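You operate a simulated robot arm through the tools that you are given. There is no shell and no other tool. Be economical: measure what you need, move in short steps, check, and stop when the job is done.

Carry out the task below with a simulated two-armed robot. There is one attempt and no reset: what you move stays moved.

## Task
Carry the green crate with both arms and set it on the top of the grey bench.

It is judged by the outcome, as a careful person would: the job done as asked, and still so three seconds after it is handed in. It fails if anything else is knocked over, pushed out of place, dropped, spilled or broken.

## Robot
Two 7-joint arms with two-finger parallel grippers on one trunk, on a base that drives. Base frame: it is fixed to the floor where the robot stands at the start and does not move with it; the origin is under the middle of the robot, x ahead of it, y to its left, z up. Lengths are in mm, angles in degrees, forces in N, time in s.
The left shoulder is at the start at [50, 187, 1034], the right one opposite. With the tool pointing down near the work surface each hand reaches from about 100 to 460 mm from the robot's upright axis, wherever it stands, measured 20 degrees to its own side. Places, roughly: top of the grey bench [-2600, -100, 800]. Payload 3.43 kg a hand.
The TCP of each hand is the grasp point between the finger pads, 30 mm short of the fingertips. In the tool frame z runs along the fingers and y along their closing line. Largest opening 94 mm; finger width 28, thickness 10; the body of the gripper, 50 by 96 mm, starts 55 mm behind the TCP.
Orientation is told as [roll, pitch, yaw] about the base's x, y, z axes, in that order, counted from this pose: with the fingers straight down and closing along the base's y, the tool's x points along the base's -x, its y along +y and its z along -z.

## Interface
- The arms move only by the tool apply_moves. It takes "left_series", "right_series" or both (then of equal length, played together; a hand with none holds still); each is a list of rows, each a list of 7 numbers: the turn, a rotation vector about the base's x, y, z in units of 6 degrees (1.0 is 6 degrees), then the shift along the base's x, y, z in units of 50 mm (1.0 is 50 mm), then the opening, from 0 (shut) to 1 (fully open). In form: [[wx, wy, wz, tx, ty, tz, gripper], ...]. A call has 1 to 12 rows; each row shifts and turns the commanded pose from where the row before left it. A call with a number of a shift or a turn outside -1 to 1 is refused whole. Rows are played at 5 a second. More than 50 mm and 8.6 degrees between two rows, or a gripper value outside its range, and nothing of the call is played. Where a pose cannot be reached the arm comes as near as it can. A force on the tool above 40 N (or 10 N above the force at the start of the call, whichever is more), or a blocked arm, ends the call early, and 0.2 s more pass. The fingers move at their own pace (about 153 mm/s each) and stop on an object; they squeeze with about 42 N. The grip force told is the motor's: it shows also when the fingers shut on nothing. Time passes only in rows, and 0.2 s behind the last, so rows that do not move let the fingers close. The reply holds the time, the measured pose of the TCP, the force on the tool along the base axes, the opening and the grip force, in the units named above and with some noise, with the torque about the TCP (base axes, N m) and any sound that the robot's microphone picked up, and new pictures: "pictures" is both (left out), scene, wrist or none (wrist: the cameras of the hands that moved).
- Cameras (640 x 400 px; columns grow to the right, rows downward): "scene" is now at [110.7, -24.7, 1147.5]; the picture's right is [-0.51, -0.86, 0.00], its down [-0.79, 0.47, -0.40] and it looks along [0.34, -0.20, -0.92] (base axes); focal length 280 px, centre (320, 200). "left" rides on the left gripper at [76, -14, -103] in its tool frame; the picture's right is [0.18, 0.98, 0.00], its down [-0.75, 0.14, -0.64] and it looks along [-0.63, 0.12, 0.77] (tool axes); focal length 243 px, centre (320, 200). "right" rides on the right gripper at [76, 14, -103] in its tool frame; the picture's right is [-0.18, 0.98, 0.00], its down [-0.75, -0.14, -0.64] and it looks along [-0.63, -0.12, 0.77] (tool axes); focal length 243 px, centre (320, 200). There is no depth. A picture from a camera that has moved, and an enlarged one, comes with that camera's place and axes in the base frame and with its lens. The place of the scene camera against the robot may be out by one fixed shift of up to 12 mm in any direction.
- lift_body(by): slides the trunk up (or, below 0, down) by that many mm; the arms and the scene camera ride with it, the base frame stays. It gives what a move gives, with no picture.
- steer(legs): drives the robot by 1 to 6 legs, each [ahead, left, turn to the left] in mm, mm and degrees, along the robot's own axes; the way and the turn of a leg run together, so that a leg with both is an arc; at most 1500 mm and 180 degrees a leg. The arms and the cameras ride along, it lands a little off, and it stops where it bumps. It gives what a move gives, and a new picture of the scene camera.
- head_to(pan, tilt): turns the head with the scene camera to pan (to the left, within 80 degrees either way) and tilt (down, from -29 to 69), counted from straight ahead of the robot. It gives what a move gives, and a new picture of the scene camera.
- enlarge(camera, box): a new picture of the part [left, top, right, bottom] of that camera's present view, enlarged. The clock stands still meanwhile.
- finish_job(): hands the job in; it is judged then, once.

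Work in short steps. Places have to be worked out from the pictures, the camera data and where the tool is seen: move nearer, look again, correct. Check each grasp and each placing, and mend what went wrong. You have 120 turns and 260 pictures in all, those below and enlarged ones among them. Open the grippers and draw the arms clear of the work before you hand the job in, unless the task says otherwise; then end with one line.

The tools are called after ">>>" as name(argument=value, ...) on one line, values as JSON. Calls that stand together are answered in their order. apply_moves: Moves the arms, as the interface text tells. Its arguments: {"type":"object","properties":{"left_series":{"type":"array","items":{"type":"array","items":{"type":"number"}}},"right_series":{"type":"array","items":{"type":"array","items":{"type":"number"}}},"pictures":{"type":"string","enum":["both","scene","wrist","none"]}},"required":[]} The other tools are called the same way: lift_body (by) slides the trunk up or down; steer (legs) drives the base; head_to (pan, tilt) turns the head that bears the scene camera; enlarge (camera, box) takes an enlarged picture of a part of a camera's view; finish_job () hands the job in.

At the start:

```text
t: 0.0
left_position: [280.7, 26.4, 653.4]
left_tcp_rot: [0.6, -0.2, 0.2]
left_wrist_force: [-0.1, 0.6, 0.2]
left_torque: [0.05, -0.05, 0.02]
left_opening: 94.1
left_grip_force: 0.1
right_position: [337.5, -219.9, 714.1]
right_tcp_rot: [0.1, 0.0, 0.0]
right_wrist_force: [1.0, -0.7, 0.4]
right_torque: [-0.01, 0.02, 0.01]
right_opening: 94.2
right_grip_force: 0.0
trunk travel left (down, up): [-250.0, 182.0]
robot x, y, heading: [1.2, -3.2, -0.0]
head pan, tilt: [-30.9, 66.7]
```

scene: 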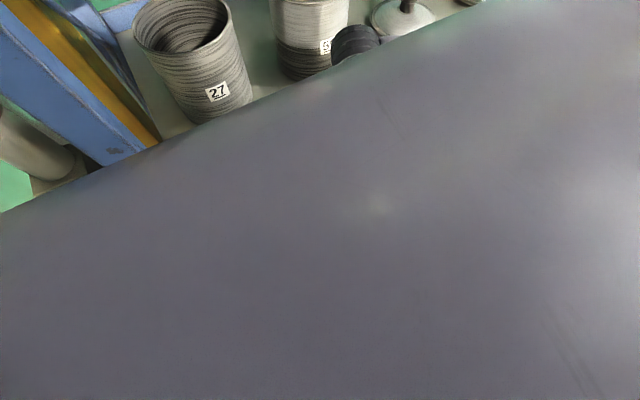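
right: 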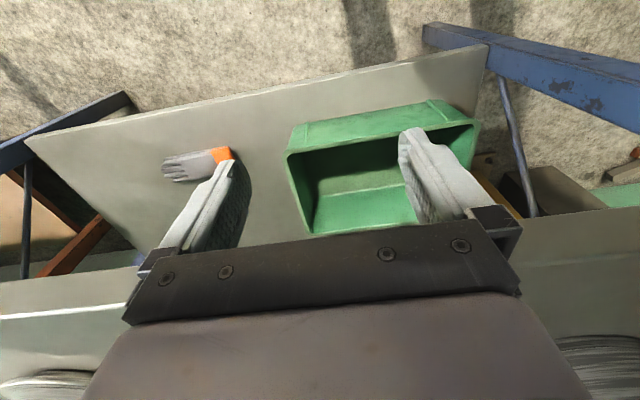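
left: 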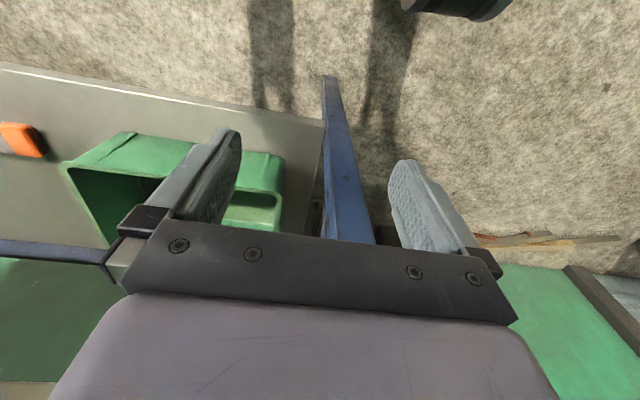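

The scene view is mostly blocked by something near, so I turn the head straight ahead to find the crate.

>>> head_to(pan=0, tilt=50)

```text
t: 1.0
left_position: [280.4, 25.7, 653.3]
left_tcp_rot: [0.7, -0.3, 0.0]
left_wrist_force: [0.6, 0.1, 0.2]
left_torque: [-0.01, -0.03, 0.01]
left_opening: 93.8
left_grip_force: 0.0
right_position: [338.2, -220.1, 714.4]
right_tcp_rot: [0.0, 0.1, 0.1]
right_wrist_force: [-0.4, 0.0, 0.9]
right_torque: [0.04, -0.02, 0.05]
right_opening: 93.7
right_grip_force: 0.0
trunk travel left (down, up): [-250.0, 182.0]
robot x, y, heading: [-2.2, 2.0, -0.0]
head pan, tilt: [0.0, 50.0]
camera scene: at [137.4, 5.3, 1167.4], right [0.0, -1.0, 0.0], down [-0.77, 0.0, -0.64], along [0.64, 0.0, -0.77], focal length 280 px, centre (320, 200)
```

scene: 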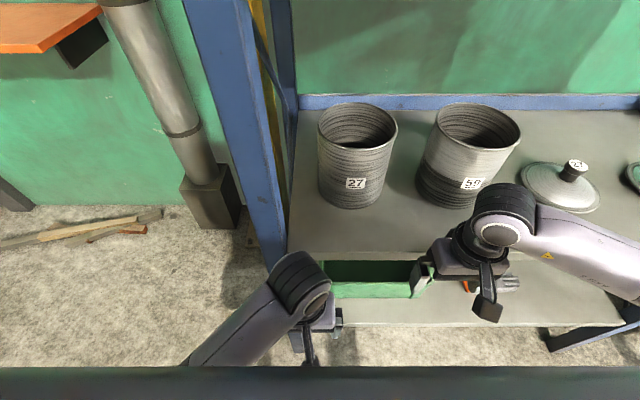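

The crate stands on a lower shelf, partly under an upper shelf carrying crocks. I back off a bit to see the whole arrangement.

>>> steer(legs=[[-500, 0, 0]])

>>> head_to(pan=0, tilt=35)

```text
t: 3.9
left_position: [-224.7, 26.7, 653.4]
left_tcp_rot: [0.7, -0.3, 0.2]
left_wrist_force: [-0.4, 0.7, 0.3]
left_torque: [-0.02, -0.04, -0.02]
left_opening: 94.1
left_grip_force: 0.1
right_position: [-166.3, -221.0, 714.2]
right_tcp_rot: [0.0, 0.0, -0.1]
right_wrist_force: [-0.6, 0.0, -0.4]
right_torque: [0.01, 0.01, 0.01]
right_opening: 93.9
right_grip_force: 0.0
trunk travel left (down, up): [-250.0, 182.0]
robot x, y, heading: [-503.7, 0.1, 0.1]
head pan, tilt: [0.0, 50.0]
camera scene: at [-367.3, 5.5, 1167.4], right [0.0, -1.0, 0.0], down [-0.77, 0.0, -0.64], along [0.64, 0.0, -0.77], focal length 280 px, centre (320, 200)
```

scene: 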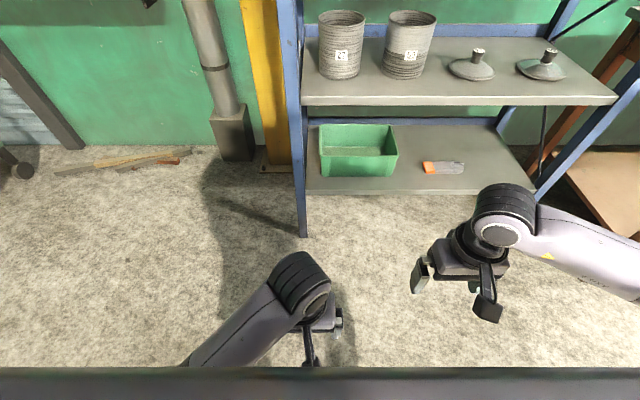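

```text
t: 4.7
left_position: [-223.5, 26.4, 652.9]
left_tcp_rot: [0.6, -0.4, 0.1]
left_wrist_force: [1.1, -0.2, -1.8]
left_torque: [0.01, -0.02, 0.0]
left_opening: 94.1
left_grip_force: 0.1
right_position: [-165.6, -219.6, 714.8]
right_tcp_rot: [0.1, 0.0, 0.0]
right_wrist_force: [-0.1, -0.5, -0.9]
right_torque: [0.0, 0.01, -0.01]
right_opening: 94.2
right_grip_force: 0.0
trunk travel left (down, up): [-250.0, 182.0]
robot x, y, heading: [-504.0, -0.9, -0.2]
head pan, tilt: [0.0, 35.0]
camera scene: at [-356.3, 5.5, 1189.1], right [0.0, -1.0, 0.0], down [-0.57, 0.0, -0.82], along [0.82, 0.0, -0.57], focal length 280 px, centre (320, 200)
```

scene: 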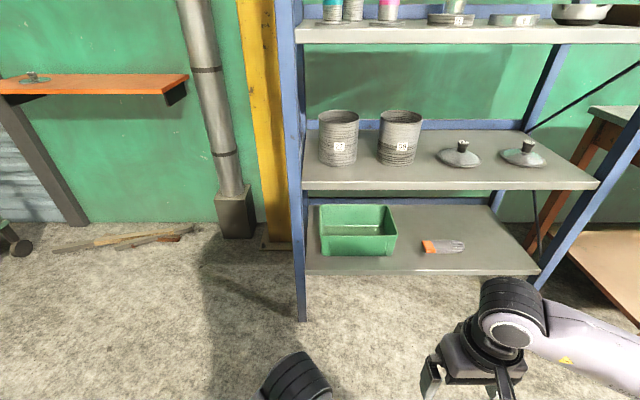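

The rack's lower shelf (z≈310) holds the crate, with about 380 mm of clearance to the next shelf. I enlarge the crate for its shape.

>>> enlarge(camera="scene", box=[270, 170, 470, 295])

>>> lift_body(by=-200)

>>> head_to(pan=0, tilt=35)

>>> enlarge(camera="scene", box=[270, 130, 470, 255])

```text
3.20 times, centred on (370, 232) of scene
camera zoom: at [-356.3, 5.5, 1189.1], right [0.0, -1.0, 0.0], down [-0.57, 0.0, -0.82], along [0.82, 0.0, -0.57], focal length 897 px, centre (160, 96)
```

zoom: 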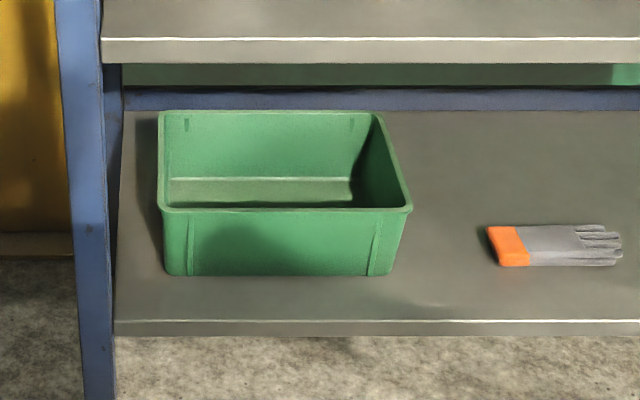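

```text
t: 7.1
left_position: [-223.6, 27.5, 486.3]
left_tcp_rot: [1.7, -0.9, 0.1]
left_wrist_force: [0.4, -0.1, -0.4]
left_torque: [-0.03, -0.03, -0.01]
left_opening: 94.1
left_grip_force: 0.1
right_position: [-167.7, -222.6, 545.3]
right_tcp_rot: [0.7, -0.5, 0.0]
right_wrist_force: [-0.4, 0.0, -0.1]
right_torque: [0.01, 0.01, -0.02]
right_opening: 94.1
right_grip_force: 0.1
trunk travel left (down, up): [-76.0, 356.0]
robot x, y, heading: [-502.3, -0.8, -0.1]
head pan, tilt: [0.0, 35.0]
stopped: the arm was blocked; the commanded pose is now the measured one
```

```text
t: 7.7
left_position: [-221.8, 27.3, 486.2]
left_tcp_rot: [1.8, -1.0, 0.1]
left_wrist_force: [0.6, 0.1, 0.8]
left_torque: [-0.04, 0.02, -0.02]
left_opening: 94.0
left_grip_force: 0.1
right_position: [-168.1, -223.6, 544.0]
right_tcp_rot: [0.7, -0.4, 0.0]
right_wrist_force: [-0.3, -0.2, -0.3]
right_torque: [0.02, 0.01, -0.02]
right_opening: 93.7
right_grip_force: 0.1
trunk travel left (down, up): [-76.0, 356.0]
robot x, y, heading: [-504.7, 0.3, 0.1]
head pan, tilt: [0.0, 35.0]
camera scene: at [-361.7, -3.7, 1020.9], right [0.0, -1.0, -0.01], down [-0.57, 0.01, -0.82], along [0.82, 0.01, -0.57], focal length 280 px, centre (320, 200)
```

scene: 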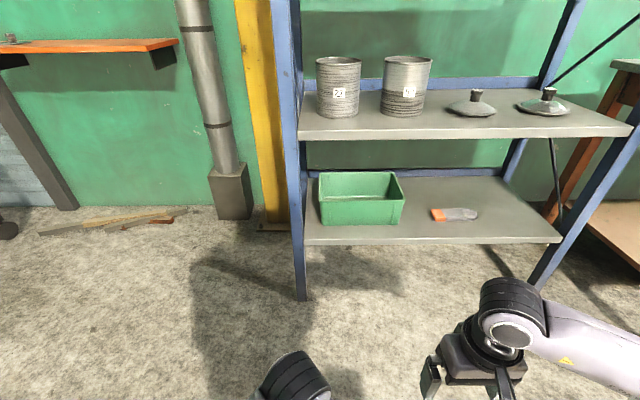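

```text
3.20 times, centred on (370, 192) of scene
camera zoom: at [-361.7, -3.7, 1020.9], right [0.0, -1.0, -0.01], down [-0.57, 0.01, -0.82], along [0.82, 0.01, -0.57], focal length 897 px, centre (160, 224)
```

zoom: 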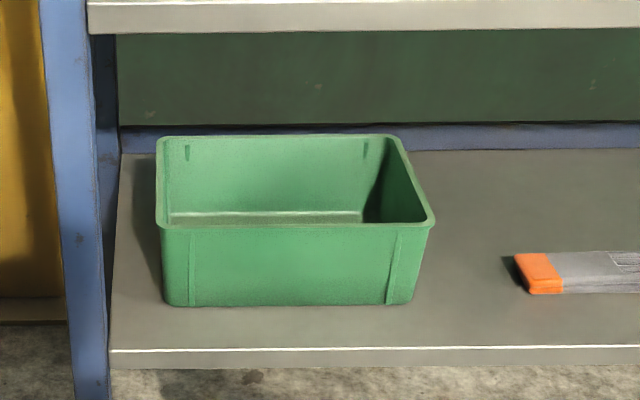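

Triangulating both views: crate rim x≈488–707, y≈+6…−313, z≈426; shelf z≈303, shelf above has underside z≈689, left rack posts at y≈70. I centre the robot on the crate, lift the trunk a bit off the block, and then shape the arms in free space.

>>> lift_body(by=30)

>>> steer(legs=[[0, -155, 0]])

```text
t: 8.4
left_position: [-219.2, 32.2, 505.5]
left_tcp_rot: [1.8, -0.9, 0.3]
left_wrist_force: [-0.2, 0.1, 0.7]
left_torque: [-0.01, 0.0, 0.01]
left_opening: 93.9
left_grip_force: 0.0
right_position: [-167.4, -220.9, 568.9]
right_tcp_rot: [-0.1, 0.0, 0.0]
right_wrist_force: [0.1, -0.1, -0.3]
right_torque: [0.0, 0.01, -0.03]
right_opening: 94.1
right_grip_force: 0.1
trunk travel left (down, up): [-106.0, 326.0]
robot x, y, heading: [-502.0, -1.1, -0.0]
head pan, tilt: [0.0, 35.0]
```

```text
t: 10.4
left_position: [-220.2, -119.1, 507.5]
left_tcp_rot: [1.7, -0.9, 0.2]
left_wrist_force: [0.0, 0.0, -0.2]
left_torque: [0.01, 0.0, -0.06]
left_opening: 94.0
left_grip_force: 0.1
right_position: [-166.7, -371.0, 570.1]
right_tcp_rot: [0.0, 0.1, 0.1]
right_wrist_force: [1.0, 0.7, -0.4]
right_torque: [-0.01, -0.02, 0.04]
right_opening: 94.1
right_grip_force: 0.1
trunk travel left (down, up): [-106.0, 326.0]
robot x, y, heading: [-502.0, -152.6, -0.2]
head pan, tilt: [0.0, 35.0]
camera scene: at [-356.3, -146.4, 1045.0], right [0.0, -1.0, 0.0], down [-0.57, 0.0, -0.82], along [0.82, 0.0, -0.57], focal length 280 px, centre (320, 200)
```

scene: 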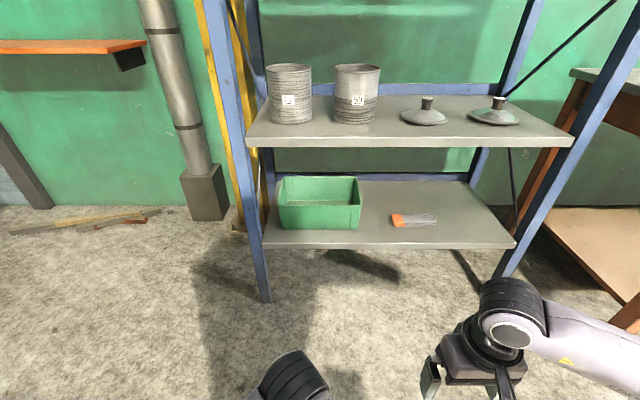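

Crate centre is y≈−150, well aligned. In free space I tilt both tools 45° forward and bring them to crate-width spacing at z≈465.

>>> apply_moves(left_series=[[-0.035, -0.94, 0, 0.645, 0.31, -0.1, 0.7], [-0.035, -0.94, 0, 0.645, 0.31, -0.1, 0.7], [-0.035, -0.94, 0, 0.645, 0.31, -0.1, 0.7], [-0.035, -0.94, 0, 0.645, 0.31, -0.1, 0.7], [-0.035, -0.94, 0, 0.645, 0.31, -0.1, 0.7], [-0.035, -0.94, 0, 0.645, 0.31, -0.1, 0.7], [-0.035, -0.94, 0, 0.645, 0.31, -0.1, 0.7], [-0.035, -0.94, 0, 0.645, 0.31, -0.1, 0.7]], right_series=[[0, -0.94, 0, 0.51, 0.15, -0.26, 0.7], [0, -0.94, 0, 0.51, 0.15, -0.26, 0.7], [0, -0.94, 0, 0.51, 0.15, -0.26, 0.7], [0, -0.94, 0, 0.51, 0.15, -0.26, 0.7], [0, -0.94, 0, 0.51, 0.15, -0.26, 0.7], [0, -0.94, 0, 0.51, 0.15, -0.26, 0.7], [0, -0.94, 0, 0.51, 0.15, -0.26, 0.7], [0, -0.94, 0, 0.51, 0.15, -0.26, 0.7]], pictures="both")

```text
t: 12.2
left_position: [35.9, 7.0, 467.4]
left_tcp_rot: [-0.8, -46.0, 1.0]
left_wrist_force: [-0.1, 0.5, -0.6]
left_torque: [0.03, -0.03, -0.02]
left_opening: 65.7
left_grip_force: 0.1
right_position: [38.2, -310.4, 465.3]
right_tcp_rot: [1.3, -45.1, -1.3]
right_wrist_force: [-4.1, -8.8, -7.8]
right_torque: [0.37, -0.7, 0.46]
right_opening: 65.8
right_grip_force: 0.0
trunk travel left (down, up): [-106.0, 326.0]
robot x, y, heading: [-505.4, -156.3, -0.2]
head pan, tilt: [0.0, 35.0]
camera scene: at [-356.0, -147.1, 1044.6], right [0.0, -1.0, 0.0], down [-0.57, 0.0, -0.82], along [0.82, 0.0, -0.57], focal length 280 px, centre (320, 200)
camera right: at [-88.9, -296.0, 485.0], right [0.14, 0.98, 0.15], down [0.08, -0.16, 0.98], along [0.99, -0.12, -0.1], focal length 243 px, centre (320, 200)
camera left: at [-90.8, -9.2, 483.6], right [-0.14, 0.98, -0.14], down [0.06, 0.15, 0.99], along [0.99, 0.13, -0.08], focal length 243 px, centre (320, 200)
```

scene: 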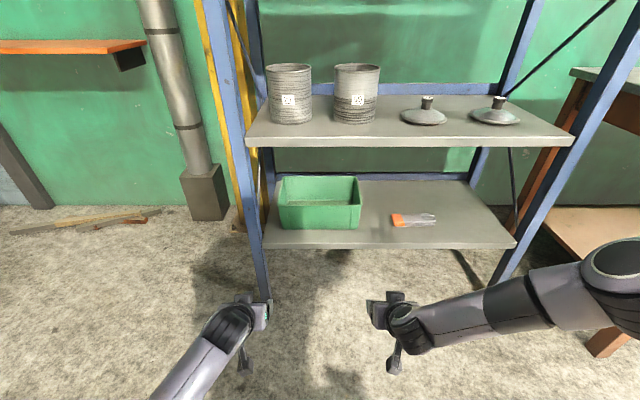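
right: 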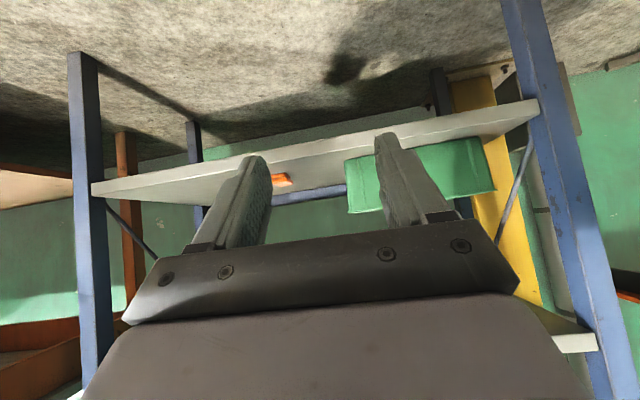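
left: 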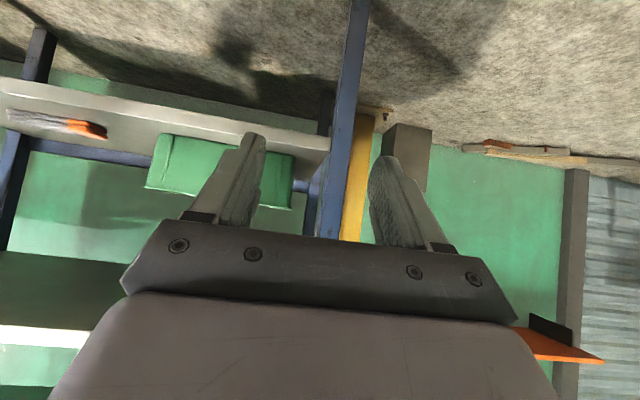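

Both tools are posed, but the right elbow sticks up and out, which could foul the middle shelf. I extend both arms 150 mm further forward, so the elbows straighten, and look.

>>> apply_moves(left_series=[[0, 0, 0, 0.75, 0, 0, 0.7], [0, 0, 0, 0.75, 0, 0, 0.7], [0, 0, 0, 0.75, 0, 0, 0.7], [0, 0, 0, 0.75, 0, 0, 0.7]], right_series=[[0, 0, 0, 0.75, 0, 0, 0.7], [0, 0, 0, 0.75, 0, 0, 0.7], [0, 0, 0, 0.75, 0, 0, 0.7], [0, 0, 0, 0.75, 0, 0, 0.7]], pictures="scene")

```text
t: 13.2
left_position: [182.1, 4.0, 465.5]
left_tcp_rot: [-0.9, -45.5, 1.3]
left_wrist_force: [-1.4, 0.1, -2.1]
left_torque: [-0.02, -0.22, -0.03]
left_opening: 65.5
left_grip_force: 0.0
left hand out of reach, approached as far as the arm can: row 4
right_position: [178.7, -311.3, 465.4]
right_tcp_rot: [0.2, -45.1, -0.2]
right_wrist_force: [-0.4, 0.0, -1.3]
right_torque: [-0.04, -0.05, -0.05]
right_opening: 65.8
right_grip_force: 0.1
right hand out of reach, approached as far as the arm can: row 4
trunk travel left (down, up): [-106.0, 326.0]
robot x, y, heading: [-505.0, -153.0, 0.0]
head pan, tilt: [0.0, 35.0]
camera scene: at [-355.7, -146.3, 1044.6], right [0.0, -1.0, 0.0], down [-0.57, 0.0, -0.82], along [0.82, 0.0, -0.57], focal length 280 px, centre (320, 200)
```

scene: 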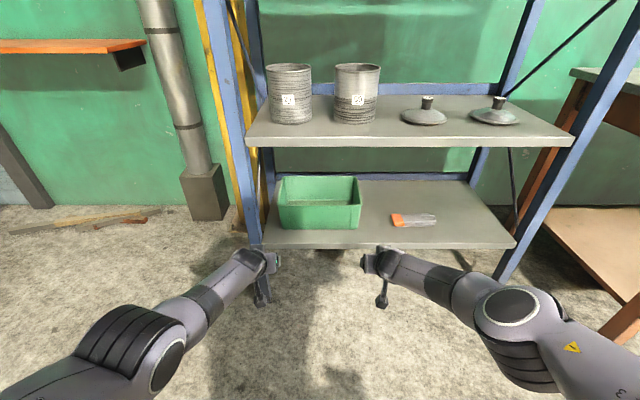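

Extended arms keep elbows straight and in front of the rack. Lower the trunk 90 mm so the arms run flatter (the hands will be raised back afterwards).

>>> lift_body(by=-90)

```text
t: 14.4
left_position: [184.2, 4.9, 378.3]
left_tcp_rot: [-0.8, -45.9, 1.3]
left_wrist_force: [-0.8, 0.1, -1.3]
left_torque: [0.03, 0.02, 0.0]
left_opening: 65.8
left_grip_force: 0.0
right_position: [178.3, -312.4, 376.7]
right_tcp_rot: [0.1, -45.1, -0.1]
right_wrist_force: [-0.2, 0.1, 0.7]
right_torque: [-0.01, -0.01, 0.01]
right_opening: 66.0
right_grip_force: 0.1
trunk travel left (down, up): [-16.0, 416.0]
robot x, y, heading: [-505.7, -148.3, -0.1]
head pan, tilt: [0.0, 35.0]
```

Trunk is down. I raise both hands to z≈470, and take wrist pictures to verify the crate's place.

>>> apply_moves(left_series=[[0, 0, 0, 0, 0, 0.92, 0.7], [0, 0, 0, 0, 0, 0.92, 0.7]], right_series=[[0, 0, 0, 0, 0, 0.94, 0.7], [0, 0, 0, 0, 0, 0.94, 0.7]], pictures="both")

```text
t: 15.1
left_position: [185.2, 6.1, 470.9]
left_tcp_rot: [-0.9, -45.8, 1.2]
left_wrist_force: [0.3, -0.6, 0.5]
left_torque: [-0.02, -0.04, -0.01]
left_opening: 65.9
left_grip_force: 0.0
right_position: [176.0, -312.8, 470.1]
right_tcp_rot: [0.1, -45.1, -0.1]
right_wrist_force: [0.2, -0.5, -0.4]
right_torque: [0.0, -0.01, 0.0]
right_opening: 66.1
right_grip_force: 0.0
trunk travel left (down, up): [-16.0, 416.0]
robot x, y, heading: [-505.3, -150.5, 0.0]
head pan, tilt: [0.0, 35.0]
camera scene: at [-356.2, -146.5, 954.9], right [0.0, -1.0, 0.0], down [-0.57, 0.0, -0.82], along [0.82, 0.0, -0.57], focal length 280 px, centre (320, 200)
camera right: at [49.7, -299.6, 488.7], right [0.13, 0.98, 0.13], down [0.08, -0.14, 0.99], along [0.99, -0.12, -0.09], focal length 243 px, centre (320, 200)
camera left: at [57.7, -9.3, 487.6], right [-0.14, 0.98, -0.14], down [0.06, 0.15, 0.99], along [0.99, 0.13, -0.08], focal length 243 px, centre (320, 200)
```

scene: 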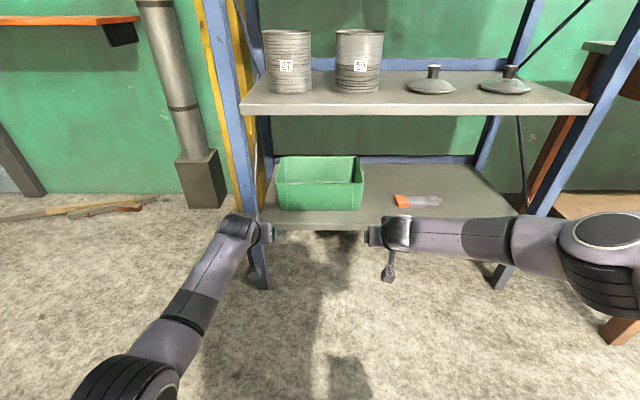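
right: 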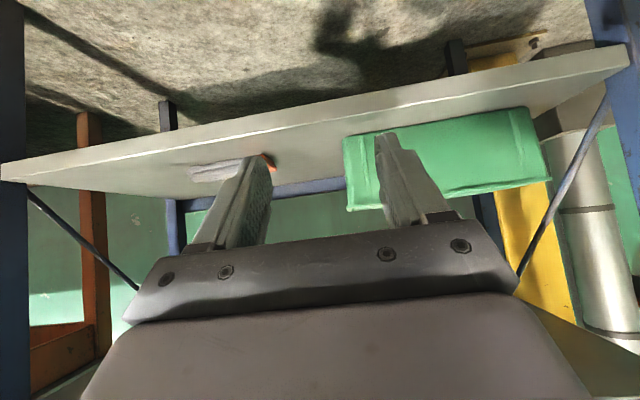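
left: 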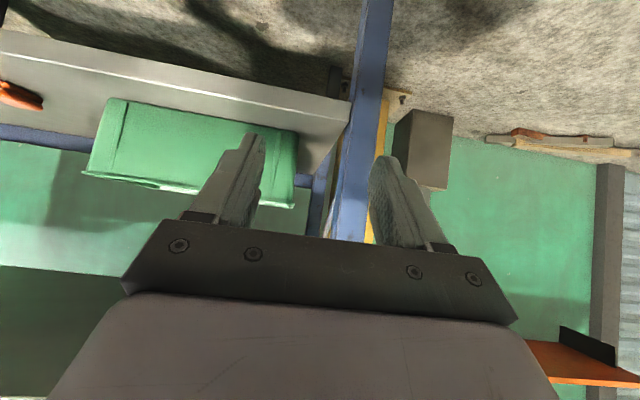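

Combining wrist and scene views (discarding the blocked-trunk one): rim front x≈438, z≈470, back x≈642; y −3…−297; shelf z≈352, front edge x≈374, next shelf underside ≈719. I raise the tips above the rim, adjust y, and then drive most of the way in.

>>> apply_moves(left_series=[[0.15, 0.1, -0.2, -0.16, -0.24, 0.68, 0.7]], right_series=[[0, 0, 0, 0, 0.36, 0.68, 0.7]], pictures="none")

>>> steer(legs=[[220, 0, 0]])

>>> enlarge(camera="left", box=[0, 0, 640, 400])

>>> enlarge(camera="right", box=[0, 0, 640, 400])

```text
t: 15.4
left_position: [178.3, -7.2, 504.3]
left_tcp_rot: [0.4, -45.2, -0.8]
left_wrist_force: [0.9, 0.7, -0.7]
left_torque: [0.04, -0.03, -0.02]
left_opening: 65.5
left_grip_force: 0.0
right_position: [176.3, -294.8, 503.8]
right_tcp_rot: [0.0, -45.1, 0.1]
right_wrist_force: [0.2, 0.1, -0.6]
right_torque: [-0.01, -0.01, -0.02]
right_opening: 65.6
right_grip_force: 0.0
trunk travel left (down, up): [-16.0, 416.0]
robot x, y, heading: [-505.2, -152.5, 0.1]
head pan, tilt: [0.0, 35.0]
```

```text
t: 17.1
left_position: [393.4, -7.6, 505.7]
left_tcp_rot: [0.4, -45.2, -0.8]
left_wrist_force: [-0.3, -0.5, 0.8]
left_torque: [-0.02, 0.0, -0.04]
left_opening: 65.7
left_grip_force: 0.0
right_position: [392.0, -294.6, 502.8]
right_tcp_rot: [0.1, -45.1, -0.1]
right_wrist_force: [0.4, 0.3, -0.1]
right_torque: [-0.02, 0.02, 0.01]
right_opening: 65.5
right_grip_force: 0.1
trunk travel left (down, up): [-16.0, 416.0]
robot x, y, heading: [-289.1, -150.6, 0.0]
head pan, tilt: [0.0, 35.0]
camera scene: at [-141.2, -146.6, 955.0], right [0.0, -1.0, 0.0], down [-0.57, 0.0, -0.82], along [0.82, 0.0, -0.57], focal length 280 px, centre (320, 200)
```

scene: 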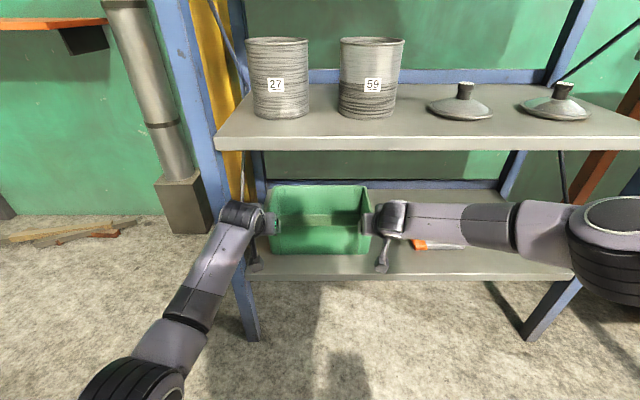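

```text
1.00 times, centred on (320, 200) of left (not enlarged: the box is as wide or as high as the picture)
camera zoom: at [265.5, -21.0, 522.7], right [-0.12, 0.98, -0.13], down [0.07, 0.14, 0.99], along [0.99, 0.11, -0.09], focal length 243 px, centre (320, 200)
```

zoom: 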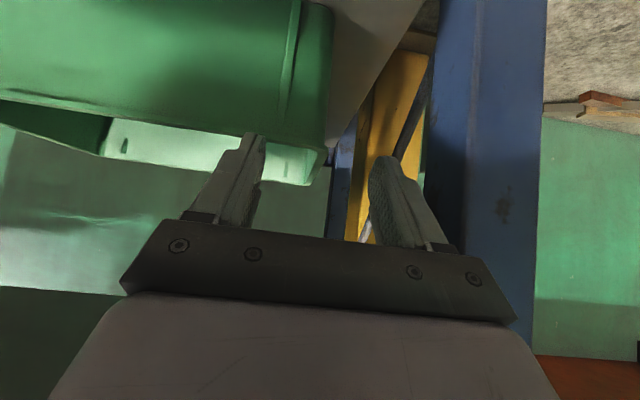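

```text
1.00 times, centred on (320, 200) of right (not enlarged: the box is as wide or as high as the picture)
camera zoom: at [265.1, -281.7, 522.6], right [0.13, 0.98, 0.13], down [0.08, -0.14, 0.99], along [0.99, -0.12, -0.09], focal length 243 px, centre (320, 200)
```

zoom: 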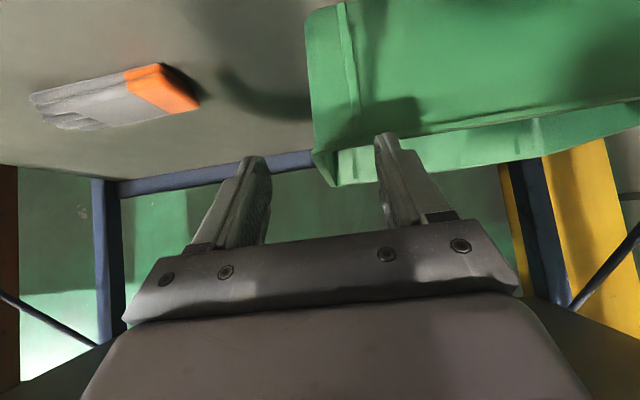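

Wrist views confirm: rim z≈470, outer rim y≈−1 and −303. The wrists clear both the post and upper shelf by calculation, so I drive in the last 145 mm.

>>> steer(legs=[[145, 0, 0]])

>>> enlarge(camera="left", box=[0, 0, 640, 400])

>>> enlarge(camera="right", box=[0, 0, 640, 400])

```text
t: 18.5
left_position: [536.4, -6.5, 505.8]
left_tcp_rot: [0.4, -45.3, -0.7]
left_wrist_force: [-0.4, 1.0, -0.3]
left_torque: [-0.02, 0.0, 0.0]
left_opening: 65.8
left_grip_force: 0.0
right_position: [536.7, -293.7, 504.2]
right_tcp_rot: [0.1, -45.1, 0.0]
right_wrist_force: [-0.2, 0.5, 0.5]
right_torque: [-0.04, 0.0, -0.02]
right_opening: 66.1
right_grip_force: 0.0
trunk travel left (down, up): [-16.0, 416.0]
robot x, y, heading: [-149.7, -149.5, -0.1]
head pan, tilt: [0.0, 35.0]
camera scene: at [2.7, -146.4, 955.0], right [0.0, -1.0, 0.0], down [-0.57, 0.0, -0.82], along [0.82, 0.0, -0.57], focal length 280 px, centre (320, 200)
```

scene: 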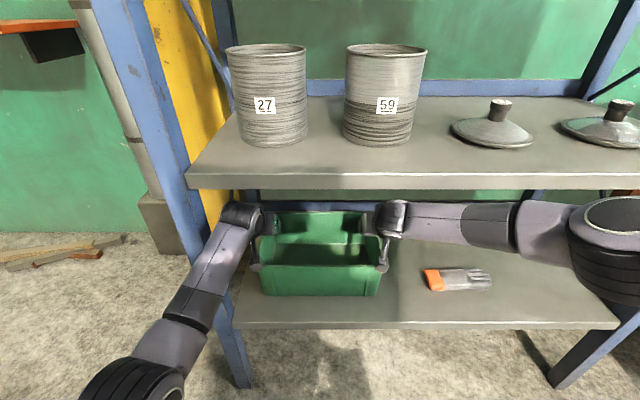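

```text
1.00 times, centred on (320, 200) of left (not enlarged: the box is as wide or as high as the picture)
camera zoom: at [409.2, -20.1, 522.8], right [-0.12, 0.98, -0.13], down [0.07, 0.14, 0.99], along [0.99, 0.11, -0.09], focal length 243 px, centre (320, 200)
```

zoom: 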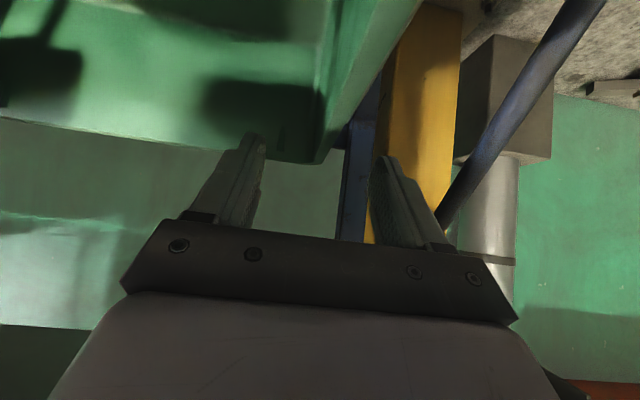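

```text
1.00 times, centred on (320, 200) of right (not enlarged: the box is as wide or as high as the picture)
camera zoom: at [409.2, -280.8, 522.6], right [0.13, 0.98, 0.13], down [0.08, -0.14, 0.99], along [0.99, -0.12, -0.09], focal length 243 px, centre (320, 200)
```

zoom: 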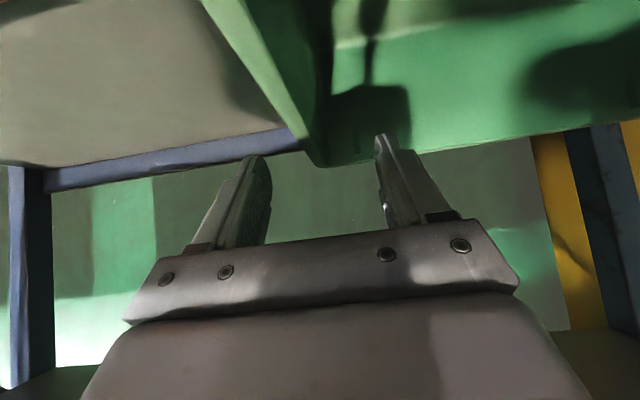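

Both hands straddle the side walls at x≈537. I lower them 58 mm while reducing tilt to about 33°, so the gripper bodies clear the rim.

>>> apply_moves(left_series=[[0, 0.5, 0.02, 0, 0, -0.29, 0.7], [0, 0.5, 0.02, 0, 0, -0.29, 0.7], [0, 0.5, 0.02, 0, 0, -0.29, 0.7], [0, 0.5, 0.02, 0, 0, -0.29, 0.7]], right_series=[[0, 0.5, 0, 0, -0.015, -0.29, 0.7], [0, 0.5, 0, 0, -0.015, -0.29, 0.7], [0, 0.5, 0, 0, -0.015, -0.29, 0.7], [0, 0.5, 0, 0, -0.015, -0.29, 0.7]])

```text
t: 19.5
left_position: [537.6, -4.8, 446.5]
left_tcp_rot: [0.3, -33.3, -0.2]
left_wrist_force: [0.2, 0.0, 0.1]
left_torque: [0.01, 0.03, -0.02]
left_opening: 65.9
left_grip_force: 0.1
right_position: [535.7, -297.5, 444.4]
right_tcp_rot: [0.1, -33.1, 0.1]
right_wrist_force: [0.4, 0.4, -0.2]
right_torque: [0.04, 0.01, -0.02]
right_opening: 65.7
right_grip_force: 0.2
trunk travel left (down, up): [-16.0, 416.0]
robot x, y, heading: [-147.6, -148.9, 0.1]
head pan, tilt: [0.0, 35.0]
camera scene: at [2.7, -146.4, 955.0], right [0.0, -1.0, 0.0], down [-0.57, 0.0, -0.82], along [0.82, 0.0, -0.57], focal length 280 px, centre (320, 200)
camera right: at [415.6, -284.8, 490.0], right [0.15, 0.98, 0.1], down [0.28, -0.14, 0.95], along [0.95, -0.12, -0.3], focal length 243 px, centre (320, 200)
camera left: at [415.9, -20.3, 490.2], right [-0.15, 0.98, -0.1], down [0.28, 0.14, 0.95], along [0.95, 0.12, -0.3], focal length 243 px, centre (320, 200)
```

scene: 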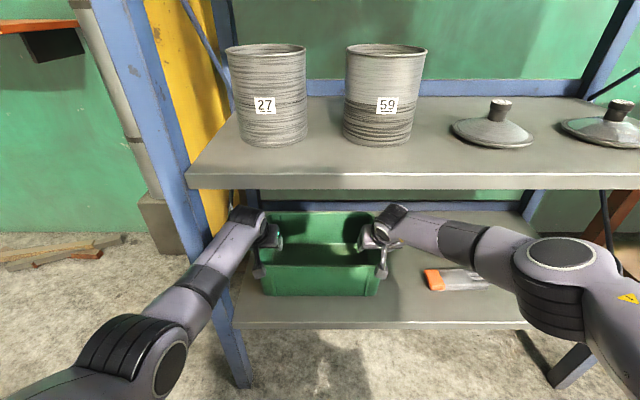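
right: 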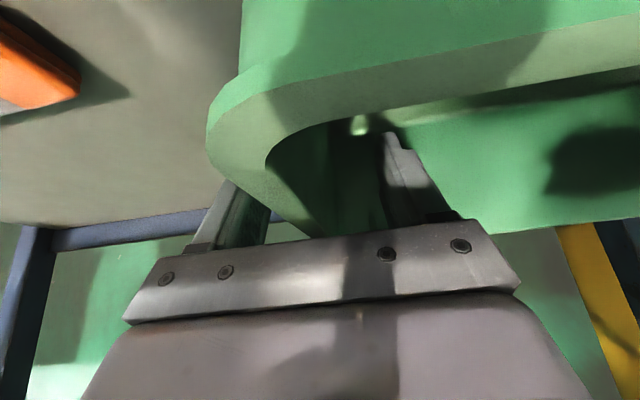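
left: 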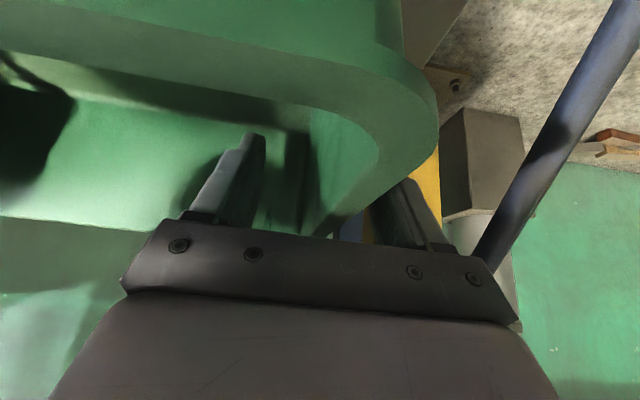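

Both walls lie between the fingers, with no contact. I close both grippers.

>>> apply_moves(left_series=[[0, 0, 0, 0, 0, 0, 0.4], [0, 0, 0, 0, 0, 0, 0.2], [0, 0, 0, 0, 0, 0, 0], [0, 0, 0, 0, 0, 0, 0], [0, 0, 0, 0, 0, 0, 0]], right_series=[[0, 0, 0, 0, 0, 0, 0.4], [0, 0, 0, 0, 0, 0, 0.2], [0, 0, 0, 0, 0, 0, 0], [0, 0, 0, 0, 0, 0, 0], [0, 0, 0, 0, 0, 0, 0]])

```text
t: 20.7
left_position: [537.6, -3.6, 447.5]
left_tcp_rot: [0.3, -33.2, -0.1]
left_wrist_force: [0.1, 8.4, 1.4]
left_torque: [-1.33, 0.26, -0.44]
left_opening: 9.9
left_grip_force: 42.1
right_position: [535.0, -299.0, 443.8]
right_tcp_rot: [0.0, -33.1, -0.1]
right_wrist_force: [-1.0, -6.6, 0.6]
right_torque: [1.4, 0.14, 0.56]
right_opening: 9.9
right_grip_force: 42.2
trunk travel left (down, up): [-16.0, 416.0]
robot x, y, heading: [-146.1, -149.1, 0.1]
head pan, tilt: [0.0, 35.0]
camera scene: at [2.8, -146.4, 955.0], right [0.0, -1.0, 0.0], down [-0.57, 0.0, -0.82], along [0.82, 0.0, -0.57], focal length 280 px, centre (320, 200)
camera right: at [415.7, -285.5, 489.9], right [0.15, 0.98, 0.1], down [0.28, -0.14, 0.95], along [0.95, -0.12, -0.3], focal length 243 px, centre (320, 200)
camera left: at [416.3, -19.5, 490.5], right [-0.15, 0.98, -0.1], down [0.28, 0.14, 0.95], along [0.95, 0.12, -0.29], focal length 243 px, centre (320, 200)
```

scene: 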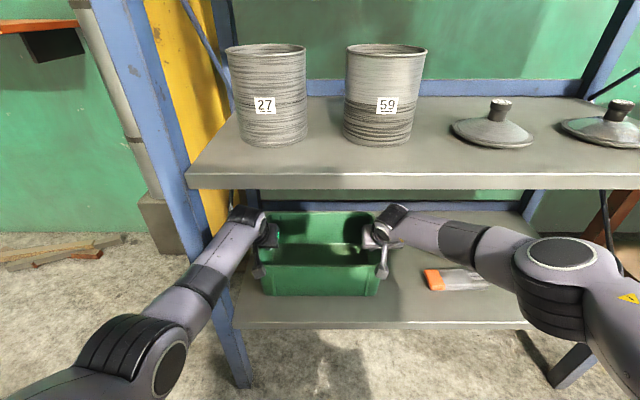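
right: 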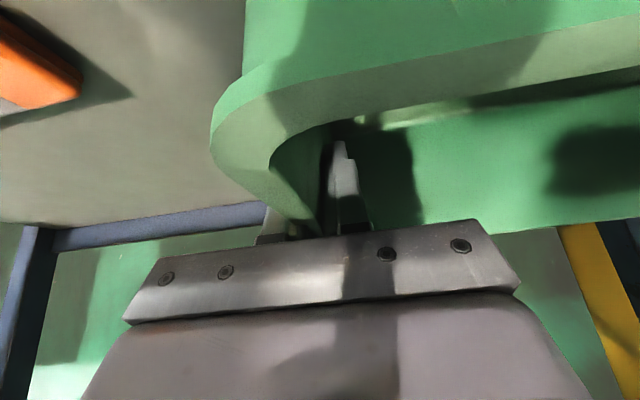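
left: 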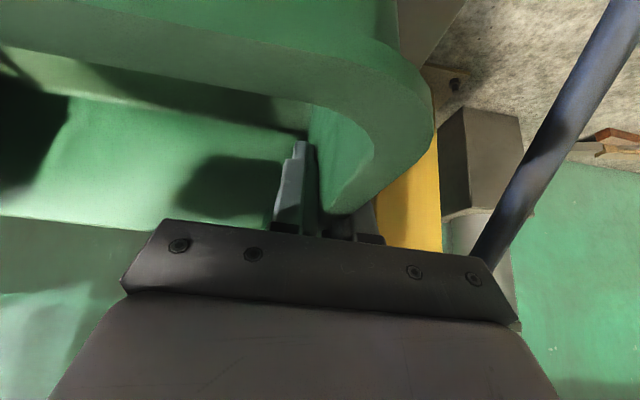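

Both grips hold on the ~10 mm rim. I ease out the small sideways stretch, then lift 30 mm with the trunk.

>>> apply_moves(left_series=[[0, 0, 0, 0, -0.03, 0, 0]], right_series=[[0, 0, 0, 0, 0.03, 0, 0]], pictures="none")

>>> lift_body(by=30)

>>> enlarge(camera="scene", box=[160, 150, 480, 350])

```text
t: 21.1
left_position: [536.8, -4.1, 446.5]
left_tcp_rot: [0.4, -33.3, -0.2]
left_wrist_force: [0.4, 15.6, 2.3]
left_torque: [-1.45, 0.44, -0.52]
left_opening: 10.2
left_grip_force: 41.8
right_position: [537.0, -298.6, 444.7]
right_tcp_rot: [-0.2, -33.2, 0.0]
right_wrist_force: [-0.7, -15.0, -0.3]
right_torque: [1.48, 0.09, 0.77]
right_opening: 10.3
right_grip_force: 41.7
trunk travel left (down, up): [-16.0, 416.0]
robot x, y, heading: [-142.8, -147.6, 0.0]
head pan, tilt: [0.0, 35.0]
```

```text
t: 21.8
left_position: [537.4, -5.1, 476.5]
left_tcp_rot: [0.4, -33.3, 0.0]
left_wrist_force: [1.8, 19.5, -2.1]
left_torque: [-1.46, -0.51, -0.52]
left_opening: 10.1
left_grip_force: 42.2
right_position: [536.3, -297.7, 474.0]
right_tcp_rot: [-0.1, -33.0, -0.1]
right_wrist_force: [-1.8, -20.0, -2.4]
right_torque: [1.49, 0.55, 0.91]
right_opening: 9.7
right_grip_force: 42.4
trunk travel left (down, up): [-46.0, 386.0]
robot x, y, heading: [-146.6, -148.4, 0.3]
head pan, tilt: [0.0, 35.0]
```

```text
2.00 times, centred on (320, 250) of scene
camera zoom: at [3.2, -146.4, 984.9], right [0.0, -1.0, 0.0], down [-0.57, 0.0, -0.82], along [0.82, 0.0, -0.57], focal length 561 px, centre (320, 100)
```

zoom: 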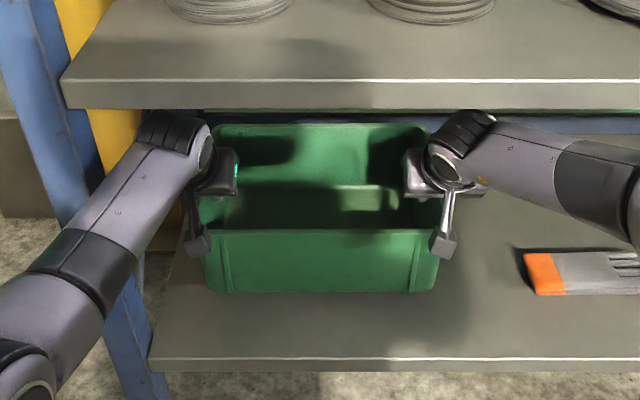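

The side force grew, so that shift was compressing; I back it out, then check again.

>>> apply_moves(left_series=[[0, 0, 0, 0, 0.05, 0, 0], [0, 0, 0, 0, 0, 0, 0]], right_series=[[0, 0, 0, 0, -0.05, 0, 0], [0, 0, 0, 0, 0, 0, 0]], pictures="wrist")

```text
t: 22.4
left_position: [537.1, -2.6, 476.7]
left_tcp_rot: [0.2, -33.3, 0.0]
left_wrist_force: [0.8, 12.2, -2.0]
left_torque: [-1.38, -0.22, -0.31]
left_opening: 9.6
left_grip_force: 41.8
right_position: [536.2, -298.2, 474.3]
right_tcp_rot: [0.2, -33.1, 0.0]
right_wrist_force: [-1.6, -12.1, -2.8]
right_torque: [1.47, 0.23, 0.63]
right_opening: 9.9
right_grip_force: 42.4
trunk travel left (down, up): [-46.0, 386.0]
robot x, y, heading: [-148.5, -150.9, -0.1]
head pan, tilt: [0.0, 35.0]
camera right: at [415.9, -285.2, 520.0], right [0.15, 0.98, 0.1], down [0.28, -0.14, 0.95], along [0.95, -0.12, -0.3], focal length 243 px, centre (320, 200)
camera left: at [416.0, -18.8, 520.3], right [-0.15, 0.98, -0.1], down [0.28, 0.14, 0.95], along [0.95, 0.12, -0.29], focal length 243 px, centre (320, 200)
```

right: 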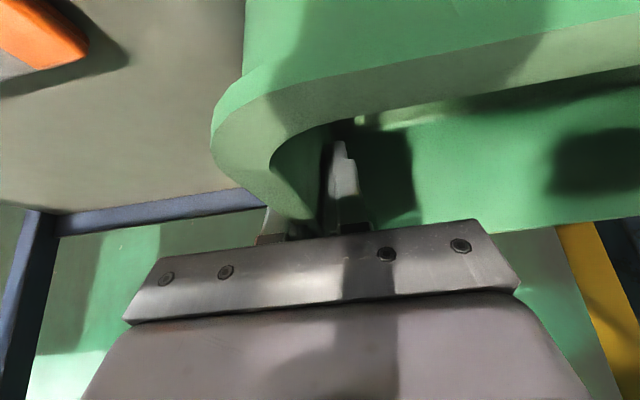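
left: 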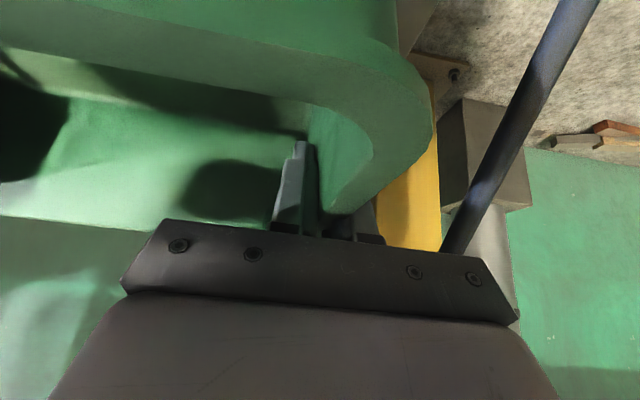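

The crate rose with the hands and stays level. I back straight out of the rack.

>>> steer(legs=[[-600, 0, 0]])

```text
t: 25.8
left_position: [-67.0, -6.3, 476.2]
left_tcp_rot: [0.3, -33.2, -0.4]
left_wrist_force: [1.1, 6.0, -2.3]
left_torque: [-1.34, 0.08, -0.29]
left_opening: 9.9
left_grip_force: 42.2
right_position: [-67.3, -299.9, 475.4]
right_tcp_rot: [0.1, -33.1, -0.3]
right_wrist_force: [-1.0, -6.1, -2.1]
right_torque: [1.42, -0.09, 0.52]
right_opening: 10.1
right_grip_force: 42.1
trunk travel left (down, up): [-46.0, 386.0]
robot x, y, heading: [-744.4, -150.5, -0.1]
head pan, tilt: [0.0, 35.0]
camera scene: at [-600.6, -146.3, 984.9], right [0.0, -1.0, 0.0], down [-0.57, 0.0, -0.82], along [0.82, 0.0, -0.57], focal length 280 px, centre (320, 200)
```

scene: 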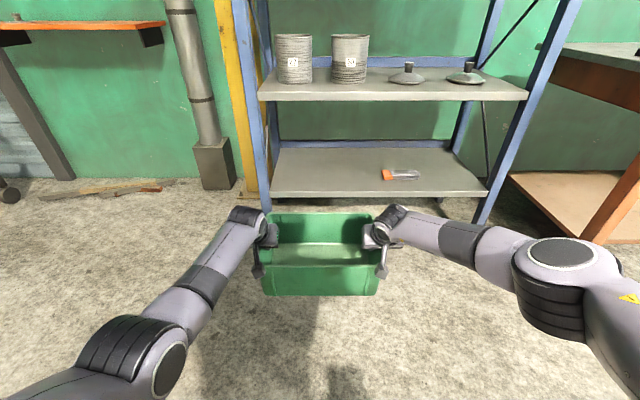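

Crate is out of the rack. I raise the trunk and look around to both sides before turning.

>>> lift_body(by=370)

>>> head_to(pan=80, tilt=20)

>>> head_to(pan=-80, tilt=20)

```text
t: 29.4
left_position: [-65.8, -6.8, 847.5]
left_tcp_rot: [0.2, -33.3, -0.4]
left_wrist_force: [0.5, 2.4, -2.8]
left_torque: [-1.27, 0.06, -0.28]
left_opening: 10.0
left_grip_force: 41.6
right_position: [-65.7, -301.0, 844.3]
right_tcp_rot: [0.1, -33.1, -0.2]
right_wrist_force: [-0.7, -2.7, -1.9]
right_torque: [1.34, -0.06, 0.52]
right_opening: 10.3
right_grip_force: 42.2
trunk travel left (down, up): [-416.0, 16.0]
robot x, y, heading: [-753.3, -151.9, -0.2]
head pan, tilt: [0.0, 35.0]
```

```text
t: 30.9
left_position: [-65.1, -6.1, 846.8]
left_tcp_rot: [0.3, -33.3, -0.4]
left_wrist_force: [1.3, 1.8, -2.5]
left_torque: [-1.32, 0.02, -0.27]
left_opening: 10.0
left_grip_force: 42.1
right_position: [-67.8, -300.3, 845.1]
right_tcp_rot: [0.1, -33.1, -0.2]
right_wrist_force: [-0.7, -2.7, -2.3]
right_torque: [1.37, 0.0, 0.48]
right_opening: 10.1
right_grip_force: 41.8
trunk travel left (down, up): [-416.0, 16.0]
robot x, y, heading: [-746.8, -153.3, -0.5]
head pan, tilt: [80.0, 20.0]
camera scene: at [-671.9, -54.4, 1378.8], right [0.98, -0.18, 0.0], down [-0.06, -0.34, -0.94], along [0.17, 0.92, -0.34], focal length 280 px, centre (320, 200)
```

scene: 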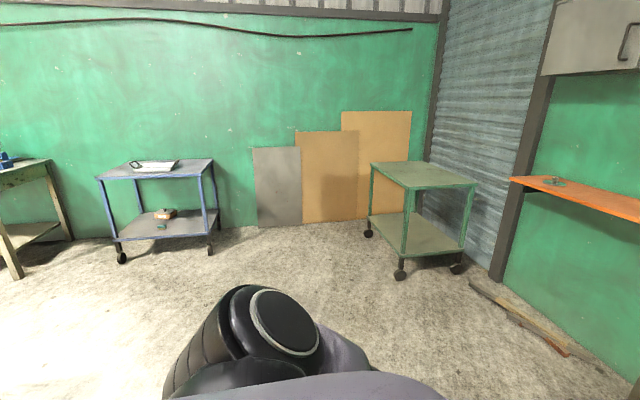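

```text
t: 33.4
left_position: [-66.1, -6.2, 846.6]
left_tcp_rot: [0.4, -33.4, -0.4]
left_wrist_force: [1.6, 3.2, -3.1]
left_torque: [-1.31, 0.03, -0.22]
left_opening: 10.4
left_grip_force: 42.9
right_position: [-68.2, -301.1, 844.2]
right_tcp_rot: [0.1, -33.2, -0.1]
right_wrist_force: [-0.2, -2.5, -1.8]
right_torque: [1.39, 0.0, 0.51]
right_opening: 10.0
right_grip_force: 42.0
trunk travel left (down, up): [-416.0, 16.0]
robot x, y, heading: [-749.9, -153.8, -0.3]
head pan, tilt: [-80.0, 20.0]
camera scene: at [-672.5, -237.8, 1378.8], right [-0.99, -0.17, 0.0], down [-0.06, 0.34, -0.94], along [0.16, -0.93, -0.34], focal length 280 px, centre (320, 200)
```

scene: 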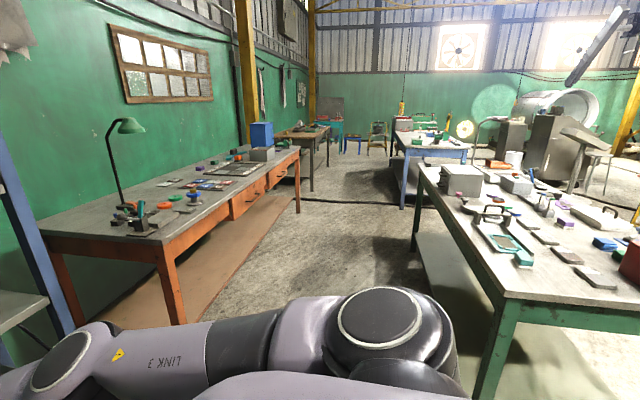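

The left side is open; I turn left 90° and look toward the bench with the head panned left.

>>> head_to(pan=60, tilt=20)

>>> steer(legs=[[0, 0, 90]])

```text
t: 35.6
left_position: [-65.5, -5.6, 847.4]
left_tcp_rot: [0.3, -33.2, -0.4]
left_wrist_force: [1.3, 3.1, -2.4]
left_torque: [-1.31, 0.04, -0.27]
left_opening: 10.1
left_grip_force: 41.8
right_position: [-68.0, -301.6, 844.0]
right_tcp_rot: [0.1, -33.1, -0.2]
right_wrist_force: [-0.6, -2.6, -1.6]
right_torque: [1.37, 0.01, 0.5]
right_opening: 10.0
right_grip_force: 42.2
trunk travel left (down, up): [-416.0, 16.0]
robot x, y, heading: [-749.2, -151.8, -0.2]
head pan, tilt: [60.0, 20.0]
camera scene: at [-641.6, -65.5, 1378.7], right [0.86, -0.5, 0.0], down [-0.17, -0.3, -0.94], along [0.47, 0.81, -0.34], focal length 280 px, centre (320, 200)
```

scene: 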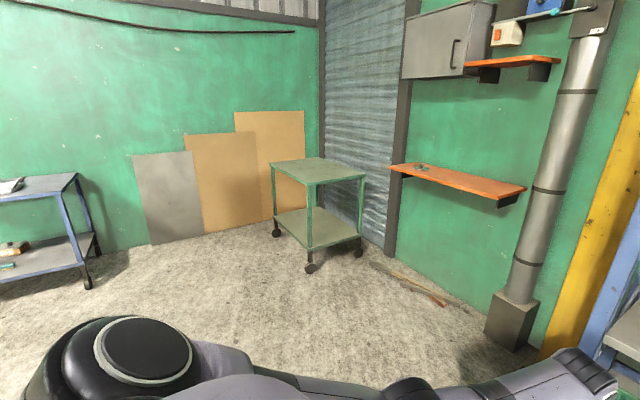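

```text
t: 39.9
left_position: [-896.4, 531.8, 846.8]
left_tcp_rot: [0.1, -33.2, 89.9]
left_wrist_force: [-2.5, 0.8, -3.0]
left_torque: [0.11, -1.32, -0.25]
left_opening: 10.0
left_grip_force: 42.3
right_position: [-603.2, 530.7, 844.3]
right_tcp_rot: [0.2, -33.1, 90.1]
right_wrist_force: [1.6, -1.4, -3.3]
right_torque: [-0.12, 1.36, 0.51]
right_opening: 10.2
right_grip_force: 42.1
trunk travel left (down, up): [-416.0, 16.0]
robot x, y, heading: [-747.6, -151.1, 90.0]
head pan, tilt: [60.0, 20.0]
camera scene: at [-828.3, -40.4, 1378.7], right [0.5, 0.87, 0.0], down [0.3, -0.17, -0.94], along [-0.81, 0.47, -0.34], focal length 280 px, centre (320, 200)
```

scene: 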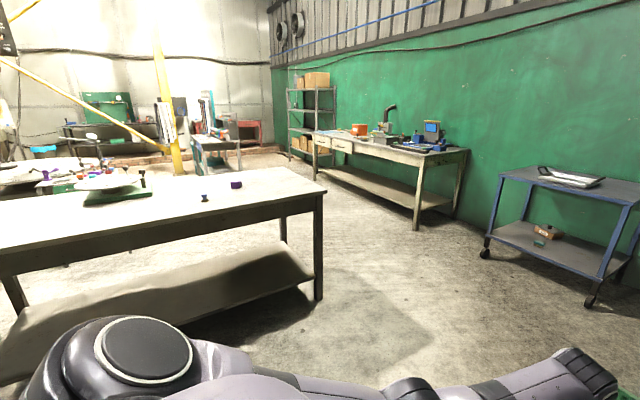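

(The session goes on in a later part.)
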